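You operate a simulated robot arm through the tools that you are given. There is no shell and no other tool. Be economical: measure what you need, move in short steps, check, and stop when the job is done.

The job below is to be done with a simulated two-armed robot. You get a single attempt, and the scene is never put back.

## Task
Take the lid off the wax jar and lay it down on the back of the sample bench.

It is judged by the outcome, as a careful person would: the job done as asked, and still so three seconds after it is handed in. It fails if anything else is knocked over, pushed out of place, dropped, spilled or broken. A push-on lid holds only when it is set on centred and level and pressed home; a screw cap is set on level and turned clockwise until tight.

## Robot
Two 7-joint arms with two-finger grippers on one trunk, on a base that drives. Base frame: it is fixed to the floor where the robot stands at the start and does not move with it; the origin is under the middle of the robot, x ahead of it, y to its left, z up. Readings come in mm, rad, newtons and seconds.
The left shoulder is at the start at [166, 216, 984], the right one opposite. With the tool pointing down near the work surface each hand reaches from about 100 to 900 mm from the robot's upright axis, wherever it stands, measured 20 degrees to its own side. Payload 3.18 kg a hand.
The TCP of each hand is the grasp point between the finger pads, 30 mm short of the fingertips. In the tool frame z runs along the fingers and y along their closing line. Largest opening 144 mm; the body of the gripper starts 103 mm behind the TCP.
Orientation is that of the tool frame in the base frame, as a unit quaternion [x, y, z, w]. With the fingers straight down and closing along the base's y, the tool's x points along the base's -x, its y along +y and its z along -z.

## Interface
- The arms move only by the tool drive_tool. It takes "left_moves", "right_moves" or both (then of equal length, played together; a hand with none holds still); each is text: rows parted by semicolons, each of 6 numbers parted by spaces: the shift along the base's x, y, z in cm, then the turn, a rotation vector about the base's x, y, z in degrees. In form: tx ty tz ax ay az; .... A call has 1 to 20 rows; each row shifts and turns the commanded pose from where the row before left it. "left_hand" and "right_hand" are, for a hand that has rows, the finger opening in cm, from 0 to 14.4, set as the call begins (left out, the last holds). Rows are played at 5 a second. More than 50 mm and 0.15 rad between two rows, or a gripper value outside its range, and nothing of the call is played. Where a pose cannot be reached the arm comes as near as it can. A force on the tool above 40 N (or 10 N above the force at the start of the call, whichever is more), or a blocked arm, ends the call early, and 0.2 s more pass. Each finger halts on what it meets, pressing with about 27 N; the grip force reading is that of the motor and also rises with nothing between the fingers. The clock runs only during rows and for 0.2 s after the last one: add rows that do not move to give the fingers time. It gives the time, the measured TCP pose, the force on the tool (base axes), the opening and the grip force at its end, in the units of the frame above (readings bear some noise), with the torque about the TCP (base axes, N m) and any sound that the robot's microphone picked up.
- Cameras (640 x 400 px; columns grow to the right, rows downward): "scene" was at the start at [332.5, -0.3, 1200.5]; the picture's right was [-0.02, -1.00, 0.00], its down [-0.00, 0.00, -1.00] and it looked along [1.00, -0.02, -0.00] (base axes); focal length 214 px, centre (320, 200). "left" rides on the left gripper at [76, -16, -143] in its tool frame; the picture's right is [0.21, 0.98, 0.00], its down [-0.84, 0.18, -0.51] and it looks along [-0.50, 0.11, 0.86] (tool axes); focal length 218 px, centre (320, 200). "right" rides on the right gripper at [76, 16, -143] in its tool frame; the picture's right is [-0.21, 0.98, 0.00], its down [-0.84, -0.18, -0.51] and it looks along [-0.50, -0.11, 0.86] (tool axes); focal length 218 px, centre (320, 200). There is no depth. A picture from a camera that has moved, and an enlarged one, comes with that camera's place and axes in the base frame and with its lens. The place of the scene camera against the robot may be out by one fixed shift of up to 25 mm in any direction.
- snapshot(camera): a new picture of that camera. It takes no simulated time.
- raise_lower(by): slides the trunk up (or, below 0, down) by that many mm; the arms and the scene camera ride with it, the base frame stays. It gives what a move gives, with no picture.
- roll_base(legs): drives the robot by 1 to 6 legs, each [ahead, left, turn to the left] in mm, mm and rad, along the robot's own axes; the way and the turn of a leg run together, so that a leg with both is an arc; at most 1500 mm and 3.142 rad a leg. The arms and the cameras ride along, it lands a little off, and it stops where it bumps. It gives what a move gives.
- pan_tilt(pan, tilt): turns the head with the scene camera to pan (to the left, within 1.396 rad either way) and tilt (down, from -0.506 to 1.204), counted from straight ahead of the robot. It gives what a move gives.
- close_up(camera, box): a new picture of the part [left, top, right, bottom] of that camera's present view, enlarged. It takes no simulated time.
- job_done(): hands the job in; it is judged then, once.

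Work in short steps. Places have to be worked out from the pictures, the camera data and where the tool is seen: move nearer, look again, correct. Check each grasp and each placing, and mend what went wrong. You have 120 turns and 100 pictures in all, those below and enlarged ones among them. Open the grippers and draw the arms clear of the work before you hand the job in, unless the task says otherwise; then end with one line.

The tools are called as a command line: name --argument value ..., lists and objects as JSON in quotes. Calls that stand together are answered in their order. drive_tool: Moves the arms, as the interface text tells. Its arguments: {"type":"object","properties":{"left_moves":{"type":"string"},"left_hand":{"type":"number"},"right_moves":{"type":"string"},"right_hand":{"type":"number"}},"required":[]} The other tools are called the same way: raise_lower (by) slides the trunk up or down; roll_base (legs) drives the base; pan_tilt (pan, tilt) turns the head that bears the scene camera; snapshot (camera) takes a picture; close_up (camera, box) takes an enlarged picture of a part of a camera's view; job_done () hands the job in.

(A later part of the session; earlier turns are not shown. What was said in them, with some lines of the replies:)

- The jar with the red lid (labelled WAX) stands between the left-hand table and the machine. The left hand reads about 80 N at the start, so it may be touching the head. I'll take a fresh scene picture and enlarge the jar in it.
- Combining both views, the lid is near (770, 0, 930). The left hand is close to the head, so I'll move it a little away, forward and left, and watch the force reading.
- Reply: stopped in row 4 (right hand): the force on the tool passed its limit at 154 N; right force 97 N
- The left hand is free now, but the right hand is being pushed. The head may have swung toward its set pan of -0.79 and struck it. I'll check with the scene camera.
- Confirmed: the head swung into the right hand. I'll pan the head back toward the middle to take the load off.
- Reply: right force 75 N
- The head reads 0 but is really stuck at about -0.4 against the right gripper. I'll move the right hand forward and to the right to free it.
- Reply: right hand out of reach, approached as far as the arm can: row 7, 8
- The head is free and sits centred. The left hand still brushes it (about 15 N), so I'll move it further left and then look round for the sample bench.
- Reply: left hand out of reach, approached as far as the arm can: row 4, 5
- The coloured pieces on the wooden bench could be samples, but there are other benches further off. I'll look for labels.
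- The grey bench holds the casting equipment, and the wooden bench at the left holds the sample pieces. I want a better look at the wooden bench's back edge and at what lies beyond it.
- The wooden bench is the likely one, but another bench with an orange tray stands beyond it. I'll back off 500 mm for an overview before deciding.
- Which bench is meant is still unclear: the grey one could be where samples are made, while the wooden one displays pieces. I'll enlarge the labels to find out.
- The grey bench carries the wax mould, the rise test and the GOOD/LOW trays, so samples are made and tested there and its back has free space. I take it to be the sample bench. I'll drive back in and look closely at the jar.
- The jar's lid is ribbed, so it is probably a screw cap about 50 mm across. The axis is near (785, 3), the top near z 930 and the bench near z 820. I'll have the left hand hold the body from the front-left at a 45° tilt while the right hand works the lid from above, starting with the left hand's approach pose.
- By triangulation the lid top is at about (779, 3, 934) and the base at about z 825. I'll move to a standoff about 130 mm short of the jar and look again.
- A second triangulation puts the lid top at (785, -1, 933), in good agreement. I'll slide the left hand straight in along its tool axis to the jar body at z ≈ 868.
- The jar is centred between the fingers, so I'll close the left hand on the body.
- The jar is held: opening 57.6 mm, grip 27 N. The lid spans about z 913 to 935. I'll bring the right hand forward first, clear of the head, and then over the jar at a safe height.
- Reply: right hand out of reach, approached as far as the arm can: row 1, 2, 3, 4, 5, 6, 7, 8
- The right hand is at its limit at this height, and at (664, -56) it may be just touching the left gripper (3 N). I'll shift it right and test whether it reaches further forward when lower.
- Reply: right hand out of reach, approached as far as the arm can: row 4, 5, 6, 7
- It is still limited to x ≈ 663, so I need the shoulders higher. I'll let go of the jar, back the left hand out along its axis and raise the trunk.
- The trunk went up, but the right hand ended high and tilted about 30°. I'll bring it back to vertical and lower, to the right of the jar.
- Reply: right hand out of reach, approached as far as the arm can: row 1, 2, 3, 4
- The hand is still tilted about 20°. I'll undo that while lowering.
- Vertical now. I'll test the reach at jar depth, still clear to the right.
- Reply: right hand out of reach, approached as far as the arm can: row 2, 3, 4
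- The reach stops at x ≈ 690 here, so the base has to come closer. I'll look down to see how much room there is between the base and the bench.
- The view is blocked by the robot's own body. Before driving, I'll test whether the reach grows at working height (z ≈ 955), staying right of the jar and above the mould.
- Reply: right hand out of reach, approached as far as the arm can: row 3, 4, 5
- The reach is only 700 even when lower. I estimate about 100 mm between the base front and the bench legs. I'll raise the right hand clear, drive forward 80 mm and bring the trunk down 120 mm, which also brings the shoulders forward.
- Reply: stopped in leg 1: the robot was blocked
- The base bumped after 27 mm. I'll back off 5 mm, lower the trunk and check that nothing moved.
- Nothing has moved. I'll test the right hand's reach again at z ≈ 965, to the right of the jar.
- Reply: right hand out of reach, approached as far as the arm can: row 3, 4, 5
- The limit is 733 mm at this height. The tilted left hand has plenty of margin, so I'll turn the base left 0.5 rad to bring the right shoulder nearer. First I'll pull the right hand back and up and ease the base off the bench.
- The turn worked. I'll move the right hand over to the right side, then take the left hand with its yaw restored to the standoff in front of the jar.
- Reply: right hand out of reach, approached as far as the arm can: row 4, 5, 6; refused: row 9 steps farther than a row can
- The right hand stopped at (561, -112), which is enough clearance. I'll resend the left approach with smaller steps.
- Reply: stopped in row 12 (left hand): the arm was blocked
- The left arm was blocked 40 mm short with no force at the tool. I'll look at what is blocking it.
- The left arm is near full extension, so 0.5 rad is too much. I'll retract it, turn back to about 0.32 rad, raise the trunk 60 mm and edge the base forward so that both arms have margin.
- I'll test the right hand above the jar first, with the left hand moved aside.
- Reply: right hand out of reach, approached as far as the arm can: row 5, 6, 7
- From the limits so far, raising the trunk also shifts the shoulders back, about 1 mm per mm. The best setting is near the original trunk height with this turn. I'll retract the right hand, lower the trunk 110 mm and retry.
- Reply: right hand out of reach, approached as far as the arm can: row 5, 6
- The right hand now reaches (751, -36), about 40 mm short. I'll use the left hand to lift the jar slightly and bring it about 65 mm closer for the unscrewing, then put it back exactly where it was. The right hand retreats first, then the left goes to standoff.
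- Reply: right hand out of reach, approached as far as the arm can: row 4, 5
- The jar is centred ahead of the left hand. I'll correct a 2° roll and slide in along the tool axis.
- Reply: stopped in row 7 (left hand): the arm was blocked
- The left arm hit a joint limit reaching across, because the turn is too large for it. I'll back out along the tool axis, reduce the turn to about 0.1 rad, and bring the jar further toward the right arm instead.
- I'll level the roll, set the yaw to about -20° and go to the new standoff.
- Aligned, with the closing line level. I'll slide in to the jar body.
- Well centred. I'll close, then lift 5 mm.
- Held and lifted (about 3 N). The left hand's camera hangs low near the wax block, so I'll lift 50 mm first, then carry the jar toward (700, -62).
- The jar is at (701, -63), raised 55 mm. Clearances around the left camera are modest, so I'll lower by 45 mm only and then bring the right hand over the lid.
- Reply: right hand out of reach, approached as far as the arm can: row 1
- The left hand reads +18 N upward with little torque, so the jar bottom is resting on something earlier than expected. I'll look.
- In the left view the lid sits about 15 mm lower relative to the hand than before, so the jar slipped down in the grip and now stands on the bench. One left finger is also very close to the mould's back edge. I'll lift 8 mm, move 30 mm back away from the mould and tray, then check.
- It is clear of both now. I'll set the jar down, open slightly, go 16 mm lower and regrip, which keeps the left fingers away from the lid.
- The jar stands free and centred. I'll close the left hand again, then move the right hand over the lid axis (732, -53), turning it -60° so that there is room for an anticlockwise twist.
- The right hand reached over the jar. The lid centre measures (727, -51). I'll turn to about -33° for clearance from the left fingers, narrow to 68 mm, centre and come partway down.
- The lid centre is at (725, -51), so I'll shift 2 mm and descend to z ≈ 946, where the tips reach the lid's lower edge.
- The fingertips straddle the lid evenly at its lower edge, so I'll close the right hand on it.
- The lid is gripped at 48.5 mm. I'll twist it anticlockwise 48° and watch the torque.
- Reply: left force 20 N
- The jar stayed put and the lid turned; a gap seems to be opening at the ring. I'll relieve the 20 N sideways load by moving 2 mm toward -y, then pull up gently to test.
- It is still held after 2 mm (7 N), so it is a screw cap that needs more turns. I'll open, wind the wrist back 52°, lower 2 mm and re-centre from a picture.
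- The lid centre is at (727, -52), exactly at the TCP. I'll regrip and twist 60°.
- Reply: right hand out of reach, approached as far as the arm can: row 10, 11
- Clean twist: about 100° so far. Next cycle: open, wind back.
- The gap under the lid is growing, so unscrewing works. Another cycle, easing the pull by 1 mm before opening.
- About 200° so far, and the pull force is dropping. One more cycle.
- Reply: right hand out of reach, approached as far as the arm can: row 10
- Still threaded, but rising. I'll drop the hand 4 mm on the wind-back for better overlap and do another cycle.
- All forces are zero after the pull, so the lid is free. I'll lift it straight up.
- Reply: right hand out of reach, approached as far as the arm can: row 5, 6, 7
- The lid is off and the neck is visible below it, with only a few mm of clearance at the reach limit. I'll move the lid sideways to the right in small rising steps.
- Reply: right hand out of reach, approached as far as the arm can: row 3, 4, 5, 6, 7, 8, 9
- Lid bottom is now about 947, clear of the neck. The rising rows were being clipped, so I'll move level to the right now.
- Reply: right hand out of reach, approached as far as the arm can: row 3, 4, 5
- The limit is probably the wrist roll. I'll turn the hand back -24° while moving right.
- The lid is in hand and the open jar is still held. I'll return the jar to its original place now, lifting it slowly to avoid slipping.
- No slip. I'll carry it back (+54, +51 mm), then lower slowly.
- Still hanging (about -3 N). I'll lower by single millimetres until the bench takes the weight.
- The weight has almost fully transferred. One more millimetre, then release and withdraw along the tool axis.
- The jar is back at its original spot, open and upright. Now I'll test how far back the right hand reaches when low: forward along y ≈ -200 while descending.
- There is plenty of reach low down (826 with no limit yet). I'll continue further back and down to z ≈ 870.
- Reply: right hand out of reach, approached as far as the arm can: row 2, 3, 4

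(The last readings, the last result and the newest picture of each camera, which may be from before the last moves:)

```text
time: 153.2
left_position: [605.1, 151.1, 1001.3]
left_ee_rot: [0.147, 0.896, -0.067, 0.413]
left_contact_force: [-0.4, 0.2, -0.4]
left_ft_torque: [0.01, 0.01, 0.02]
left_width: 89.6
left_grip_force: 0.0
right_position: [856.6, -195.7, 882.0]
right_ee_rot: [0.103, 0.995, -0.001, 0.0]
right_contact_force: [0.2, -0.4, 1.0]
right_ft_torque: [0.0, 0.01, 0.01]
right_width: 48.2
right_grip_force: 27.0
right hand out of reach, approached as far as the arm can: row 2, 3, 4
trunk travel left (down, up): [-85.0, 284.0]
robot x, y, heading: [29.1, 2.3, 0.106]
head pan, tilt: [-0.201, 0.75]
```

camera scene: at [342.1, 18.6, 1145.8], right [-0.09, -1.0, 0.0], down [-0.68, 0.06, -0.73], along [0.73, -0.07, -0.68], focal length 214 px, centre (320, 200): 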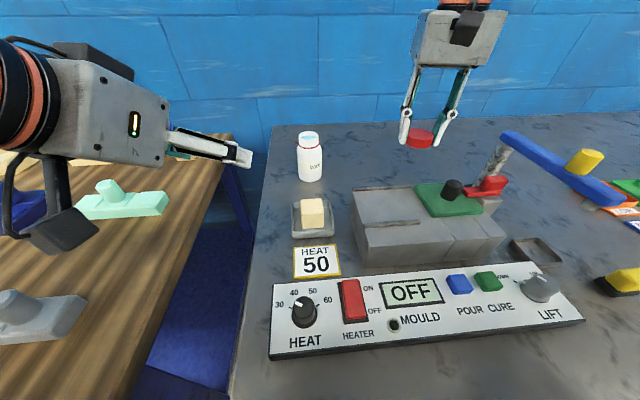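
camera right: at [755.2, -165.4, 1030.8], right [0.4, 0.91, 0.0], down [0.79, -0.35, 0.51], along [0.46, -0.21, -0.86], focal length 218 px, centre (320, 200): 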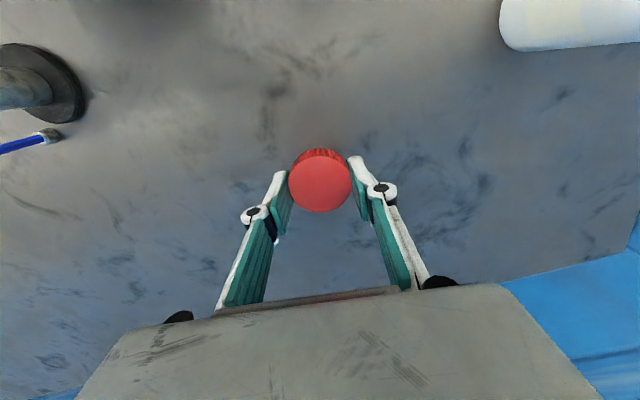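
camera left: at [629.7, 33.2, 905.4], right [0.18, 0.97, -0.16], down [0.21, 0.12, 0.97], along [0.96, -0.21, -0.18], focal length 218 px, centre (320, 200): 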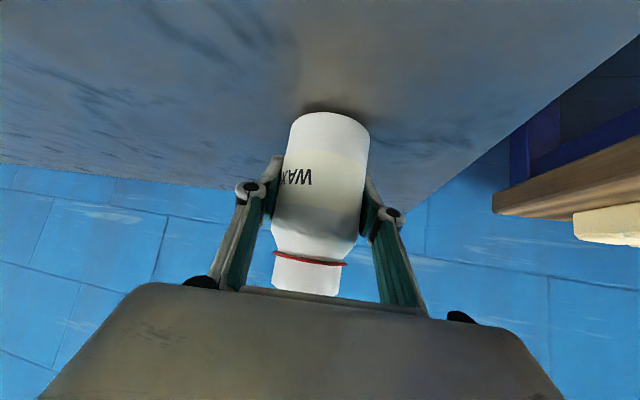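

At (857, -196, 882). I'll go down 17 mm first, then try a bit further back.

drive_tool --right_moves "0 0 -0.8 0 0 0;0 0 -0.9 0 0 0;1 0 0 0 0 0;1 0 0 0 0 0;1 0 0 0 0 0;0 0 0 0 0 0"

```text
time: 154.6
left_position: [605.1, 151.5, 1001.4]
left_ee_rot: [0.146, 0.897, -0.066, 0.413]
left_contact_force: [0.8, -0.3, -0.4]
left_ft_torque: [-0.01, 0.02, 0.01]
left_width: 90.2
left_grip_force: 0.0
right_position: [857.5, -197.4, 865.3]
right_ee_rot: [0.104, 0.995, -0.002, 0.0]
right_contact_force: [0.3, 0.5, -0.1]
right_ft_torque: [0.03, 0.0, -0.03]
right_width: 48.1
right_grip_force: 26.6
right hand out of reach, approached as far as the arm can: row 3, 4, 5
trunk travel left (down, up): [-85.0, 284.0]
robot x, y, heading: [24.5, 4.0, 0.103]
head pan, tilt: [-0.201, 0.75]
```

857 mm is about 70% of the bench depth. To put it more clearly at the back, I'll raise slightly, turn the base 0.15 rad left (the hand swings to about (875, -70), behind and clear of the jar) and extend.

drive_tool --right_moves "0 -1.5 1 0 0 0;0 -1.5 0.5 0 0 0;0 0 0 0 0 0"

roll_base --legs '[[0, 0, 0.15]]'

drive_tool --right_moves "1 -0.5 -0.5 0 0 0;1 -0.5 0 0 0 0;0.5 -0.5 0 0 0 0;0.5 0 0 0 0 0;0.5 0 0 0 0 0;0 0 0 0 0 0"

snapshot --camera "right"

```text
time: 155.4
left_position: [604.5, 151.6, 1001.0]
left_ee_rot: [0.146, 0.897, -0.067, 0.412]
left_contact_force: [-0.4, -0.1, 0.3]
left_ft_torque: [0.0, 0.0, 0.02]
left_width: 89.9
left_grip_force: 0.0
right_position: [856.4, -214.0, 876.1]
right_ee_rot: [0.105, 0.994, 0.0, 0.002]
right_contact_force: [0.1, -0.1, -0.2]
right_ft_torque: [-0.04, -0.03, 0.02]
right_width: 48.2
right_grip_force: 27.3
right hand out of reach, approached as far as the arm can: row 2
trunk travel left (down, up): [-85.0, 284.0]
robot x, y, heading: [24.2, 1.1, 0.1]
head pan, tilt: [-0.201, 0.75]
```

```text
time: 156.4
left_position: [576.2, 235.3, 1001.4]
left_ee_rot: [0.079, 0.905, -0.037, 0.416]
left_contact_force: [0.4, 0.7, 0.1]
left_ft_torque: [-0.04, -0.01, 0.0]
left_width: 90.0
left_grip_force: 0.0
right_position: [879.3, -86.7, 875.6]
right_ee_rot: [0.031, 1.0, -0.001, 0.002]
right_contact_force: [-0.2, -0.3, 0.0]
right_ft_torque: [-0.02, 0.02, 0.0]
right_width: 48.0
right_grip_force: 27.4
trunk travel left (down, up): [-85.0, 284.0]
robot x, y, heading: [28.1, 2.4, 0.252]
head pan, tilt: [-0.201, 0.75]
```

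```text
time: 157.8
left_position: [577.2, 234.9, 1000.7]
left_ee_rot: [0.079, 0.905, -0.035, 0.416]
left_contact_force: [-0.4, 0.3, 0.3]
left_ft_torque: [0.02, 0.04, 0.02]
left_width: 90.0
left_grip_force: 0.0
right_position: [879.8, -87.6, 876.5]
right_ee_rot: [0.031, 1.0, 0.0, 0.003]
right_contact_force: [-0.1, -0.6, -0.8]
right_ft_torque: [0.01, -0.01, -0.05]
right_width: 48.0
right_grip_force: 27.1
right hand out of reach, approached as far as the arm can: row 1, 2, 3, 4, 5
trunk travel left (down, up): [-85.0, 284.0]
robot x, y, heading: [30.7, 2.8, 0.261]
head pan, tilt: [-0.201, 0.75]
```

```text
18 pictures are left
camera right: at [804.0, -67.3, 1017.8], right [0.27, 0.96, 0.0], down [0.83, -0.23, 0.51], along [0.49, -0.14, -0.86], focal length 218 px, centre (320, 200)
```

right: 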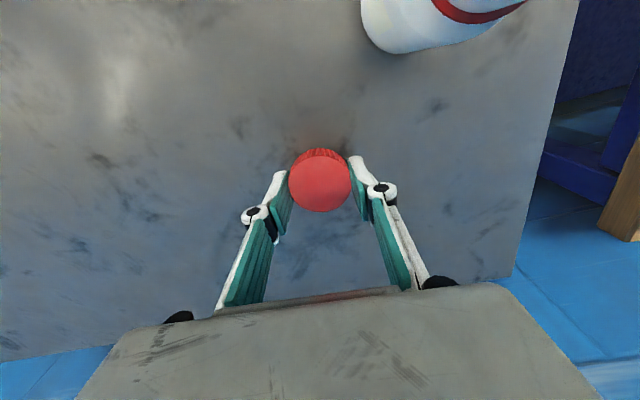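

The lid is at (880, -88), behind the jar, in clear space. I'll lower it in small steps until contact.

drive_tool --right_moves "0 0 -0.5 0 0 0;0 0 -0.5 0 0 0;0 0 -0.4 0 0 0;0 0 -0.2 0 0 0;0 0 -0.2 0 0 0;0 0 0 0 0 0"

```text
time: 159.2
left_position: [577.5, 235.0, 1001.6]
left_ee_rot: [0.078, 0.905, -0.035, 0.416]
left_contact_force: [-0.4, -0.2, -0.1]
left_ft_torque: [-0.02, 0.02, -0.01]
left_width: 90.0
left_grip_force: 0.1
right_position: [880.7, -88.4, 856.8]
right_ee_rot: [0.031, 1.0, -0.001, 0.002]
right_contact_force: [0.3, -0.3, 0.3]
right_ft_torque: [0.02, 0.0, 0.02]
right_width: 48.1
right_grip_force: 27.2
trunk travel left (down, up): [-85.0, 284.0]
robot x, y, heading: [29.9, 3.1, 0.252]
head pan, tilt: [-0.201, 0.75]
```

drive_tool --right_moves "0 0 -0.1 0 0 0;0 0 -0.1 0 0 0;0 0 -0.1 0 0 0;0 0 -0.1 0 0 0;0 0 0 0 0 0"

```text
time: 160.4
left_position: [576.8, 236.8, 1001.7]
left_ee_rot: [0.078, 0.905, -0.035, 0.416]
left_contact_force: [0.0, 0.0, 0.5]
left_ft_torque: [-0.01, 0.0, 0.02]
left_width: 90.0
left_grip_force: 0.1
right_position: [880.8, -87.5, 852.8]
right_ee_rot: [0.031, 1.0, 0.0, 0.003]
right_contact_force: [-0.5, 0.1, 0.9]
right_ft_torque: [0.01, 0.04, -0.01]
right_width: 48.0
right_grip_force: 27.1
trunk travel left (down, up): [-85.0, 284.0]
robot x, y, heading: [28.8, 2.9, 0.258]
head pan, tilt: [-0.201, 0.75]
```

No contact yet, so I'll keep going down by millimetres.

drive_tool --right_moves "0 0 -0.1 0 0 0;0 0 -0.1 0 0 0;0 0 0 0 0 0"

close_up --camera "right" --box '[240, 110, 400, 240]'

```text
time: 161.2
left_position: [576.6, 234.9, 1001.0]
left_ee_rot: [0.079, 0.905, -0.036, 0.416]
left_contact_force: [-0.5, -1.0, 0.2]
left_ft_torque: [0.0, 0.0, 0.03]
left_width: 89.9
left_grip_force: 0.1
right_position: [879.4, -87.7, 850.4]
right_ee_rot: [0.031, 1.0, 0.001, 0.002]
right_contact_force: [-0.7, 0.2, 0.5]
right_ft_torque: [0.03, 0.05, 0.0]
right_width: 48.1
right_grip_force: 26.8
trunk travel left (down, up): [-85.0, 284.0]
robot x, y, heading: [26.2, 4.3, 0.254]
head pan, tilt: [-0.201, 0.75]
```

```text
3.08 times, centred on (320, 175) of right
camera zoom: at [804.7, -67.5, 993.8], right [0.27, 0.96, 0.0], down [0.83, -0.23, 0.51], along [0.49, -0.14, -0.86], focal length 672 px, centre (320, 277)
```

zoom: 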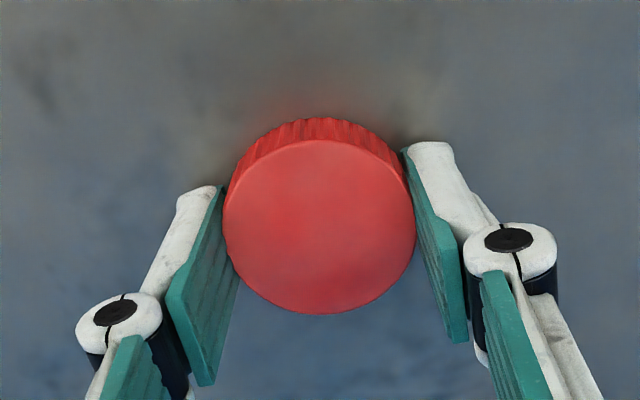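

Shadows are close but there is no contact yet. I'll continue.

drive_tool --right_moves "0 0 -0.1 0 0 0;0 0 -0.1 0 0 0;0 0 -0.1 0 0 0;0 0 0 0 0 0"

```text
time: 162.2
left_position: [576.4, 236.1, 1002.4]
left_ee_rot: [0.079, 0.905, -0.035, 0.416]
left_contact_force: [-0.1, -0.4, 0.6]
left_ft_torque: [-0.02, -0.01, -0.03]
left_width: 90.0
left_grip_force: 0.0
right_position: [878.8, -87.7, 849.9]
right_ee_rot: [0.032, 0.999, -0.001, 0.003]
right_contact_force: [-1.6, -0.7, 4.2]
right_ft_torque: [0.01, 0.1, -0.02]
right_width: 48.0
right_grip_force: 27.3
trunk travel left (down, up): [-85.0, 284.0]
robot x, y, heading: [27.8, 3.5, 0.254]
head pan, tilt: [-0.201, 0.75]
```

Contact: 4 N at z ≈ 850. I'll release and check before lifting.

drive_tool --right_moves "0 0 0 0 0 0;0 0 0 0 0 0;0 0 0 0 0 0;0 0 0 0 0 0" --right_hand 7.5

drive_tool --right_moves "0 0 0.5 0 0 0;0 0 1 0 0 0;-1 -1 1.5 0 0 0;-2 -1 2 0 0 0;-2 -2 2 0 0 0;-2 -3 1 0 0 0;-3 -3 1 0 0 0;-3 -3 1 0 0 0;0 0 0 0 0 0"

snapshot --camera "right"

```text
time: 163.2
left_position: [576.1, 236.3, 1003.0]
left_ee_rot: [0.078, 0.905, -0.036, 0.416]
left_contact_force: [-0.2, -0.9, -0.6]
left_ft_torque: [0.05, -0.02, 0.02]
left_width: 90.2
left_grip_force: 0.1
right_position: [881.1, -87.3, 848.3]
right_ee_rot: [0.032, 0.999, -0.002, 0.003]
right_contact_force: [-0.5, -0.1, -0.5]
right_ft_torque: [-0.02, 0.01, 0.01]
right_width: 75.1
right_grip_force: 0.1
trunk travel left (down, up): [-85.0, 284.0]
robot x, y, heading: [28.4, 5.3, 0.257]
head pan, tilt: [-0.201, 0.75]
```

```text
time: 165.2
left_position: [576.8, 234.8, 1000.9]
left_ee_rot: [0.078, 0.906, -0.036, 0.415]
left_contact_force: [0.5, 0.2, -0.6]
left_ft_torque: [0.02, 0.02, -0.05]
left_width: 90.3
left_grip_force: 0.1
right_position: [747.6, -216.8, 947.0]
right_ee_rot: [0.031, 1.0, -0.001, 0.002]
right_contact_force: [0.2, 0.7, -0.1]
right_ft_torque: [-0.03, -0.02, -0.01]
right_width: 74.8
right_grip_force: 0.1
trunk travel left (down, up): [-85.0, 284.0]
robot x, y, heading: [25.4, 3.0, 0.251]
head pan, tilt: [-0.201, 0.75]
```

```text
16 pictures are left
camera right: at [672.3, -196.4, 1089.0], right [0.27, 0.96, 0.0], down [0.83, -0.23, 0.51], along [0.49, -0.14, -0.86], focal length 218 px, centre (320, 200)
```

right: 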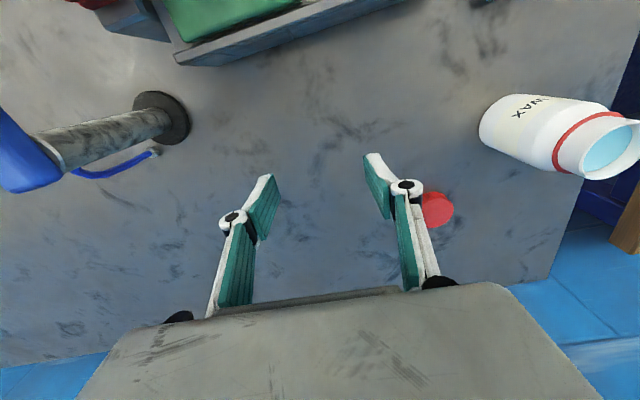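

The lid lies flat on the bench behind the jar. I'll draw the right arm further back and up and take a final look.

drive_tool --right_moves "-3 0 2 0 0 0;-3 0 2 0 0 0;-3 0 2 0 0 0;-3 0 1 0 0 0;-3 0 1 0 0 0;0 0 0 0 0 0"

snapshot --camera "scene"

close_up --camera "scene" --box '[250, 90, 450, 230]'

```text
time: 166.7
left_position: [576.9, 235.0, 1001.0]
left_ee_rot: [0.079, 0.906, -0.035, 0.415]
left_contact_force: [-0.7, 1.0, -0.1]
left_ft_torque: [-0.01, -0.02, 0.01]
left_width: 89.8
left_grip_force: 0.1
right_position: [598.7, -218.6, 1028.1]
right_ee_rot: [0.032, 0.999, 0.0, 0.001]
right_contact_force: [0.1, 0.0, 0.2]
right_ft_torque: [0.01, 0.02, 0.01]
right_width: 74.8
right_grip_force: 0.0
trunk travel left (down, up): [-85.0, 284.0]
robot x, y, heading: [29.6, -1.4, 0.255]
head pan, tilt: [-0.201, 0.75]
```

```text
15 pictures are left
camera scene: at [336.8, 62.9, 1145.7], right [0.05, -1.0, 0.0], down [-0.68, -0.04, -0.73], along [0.73, 0.04, -0.68], focal length 214 px, centre (320, 200)
```

scene: 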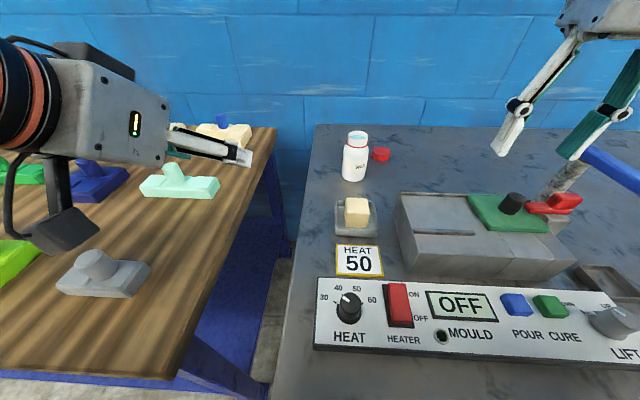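

```text
2.86 times, centred on (350, 160) of scene
camera zoom: at [336.8, 62.9, 1145.7], right [0.05, -1.0, 0.0], down [-0.68, -0.04, -0.73], along [0.73, 0.04, -0.68], focal length 613 px, centre (234, 314)
```

zoom: 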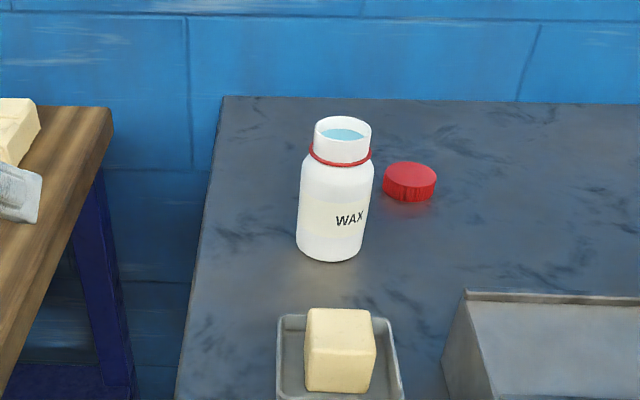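

The lid lies flat at the back of the bench, the open jar stands upright in its original place, and nothing else has moved. Both grippers are open and clear, so I'm handing the job in.

job_done

```text
The job is handed in.
```

I unscrewed the wax jar's lid and laid it flat at the back of the grey bench, which I took to be the sample bench because none of the benches is labelled. I moved the jar about 75 mm to reach the lid, then set it back upright where it stood.
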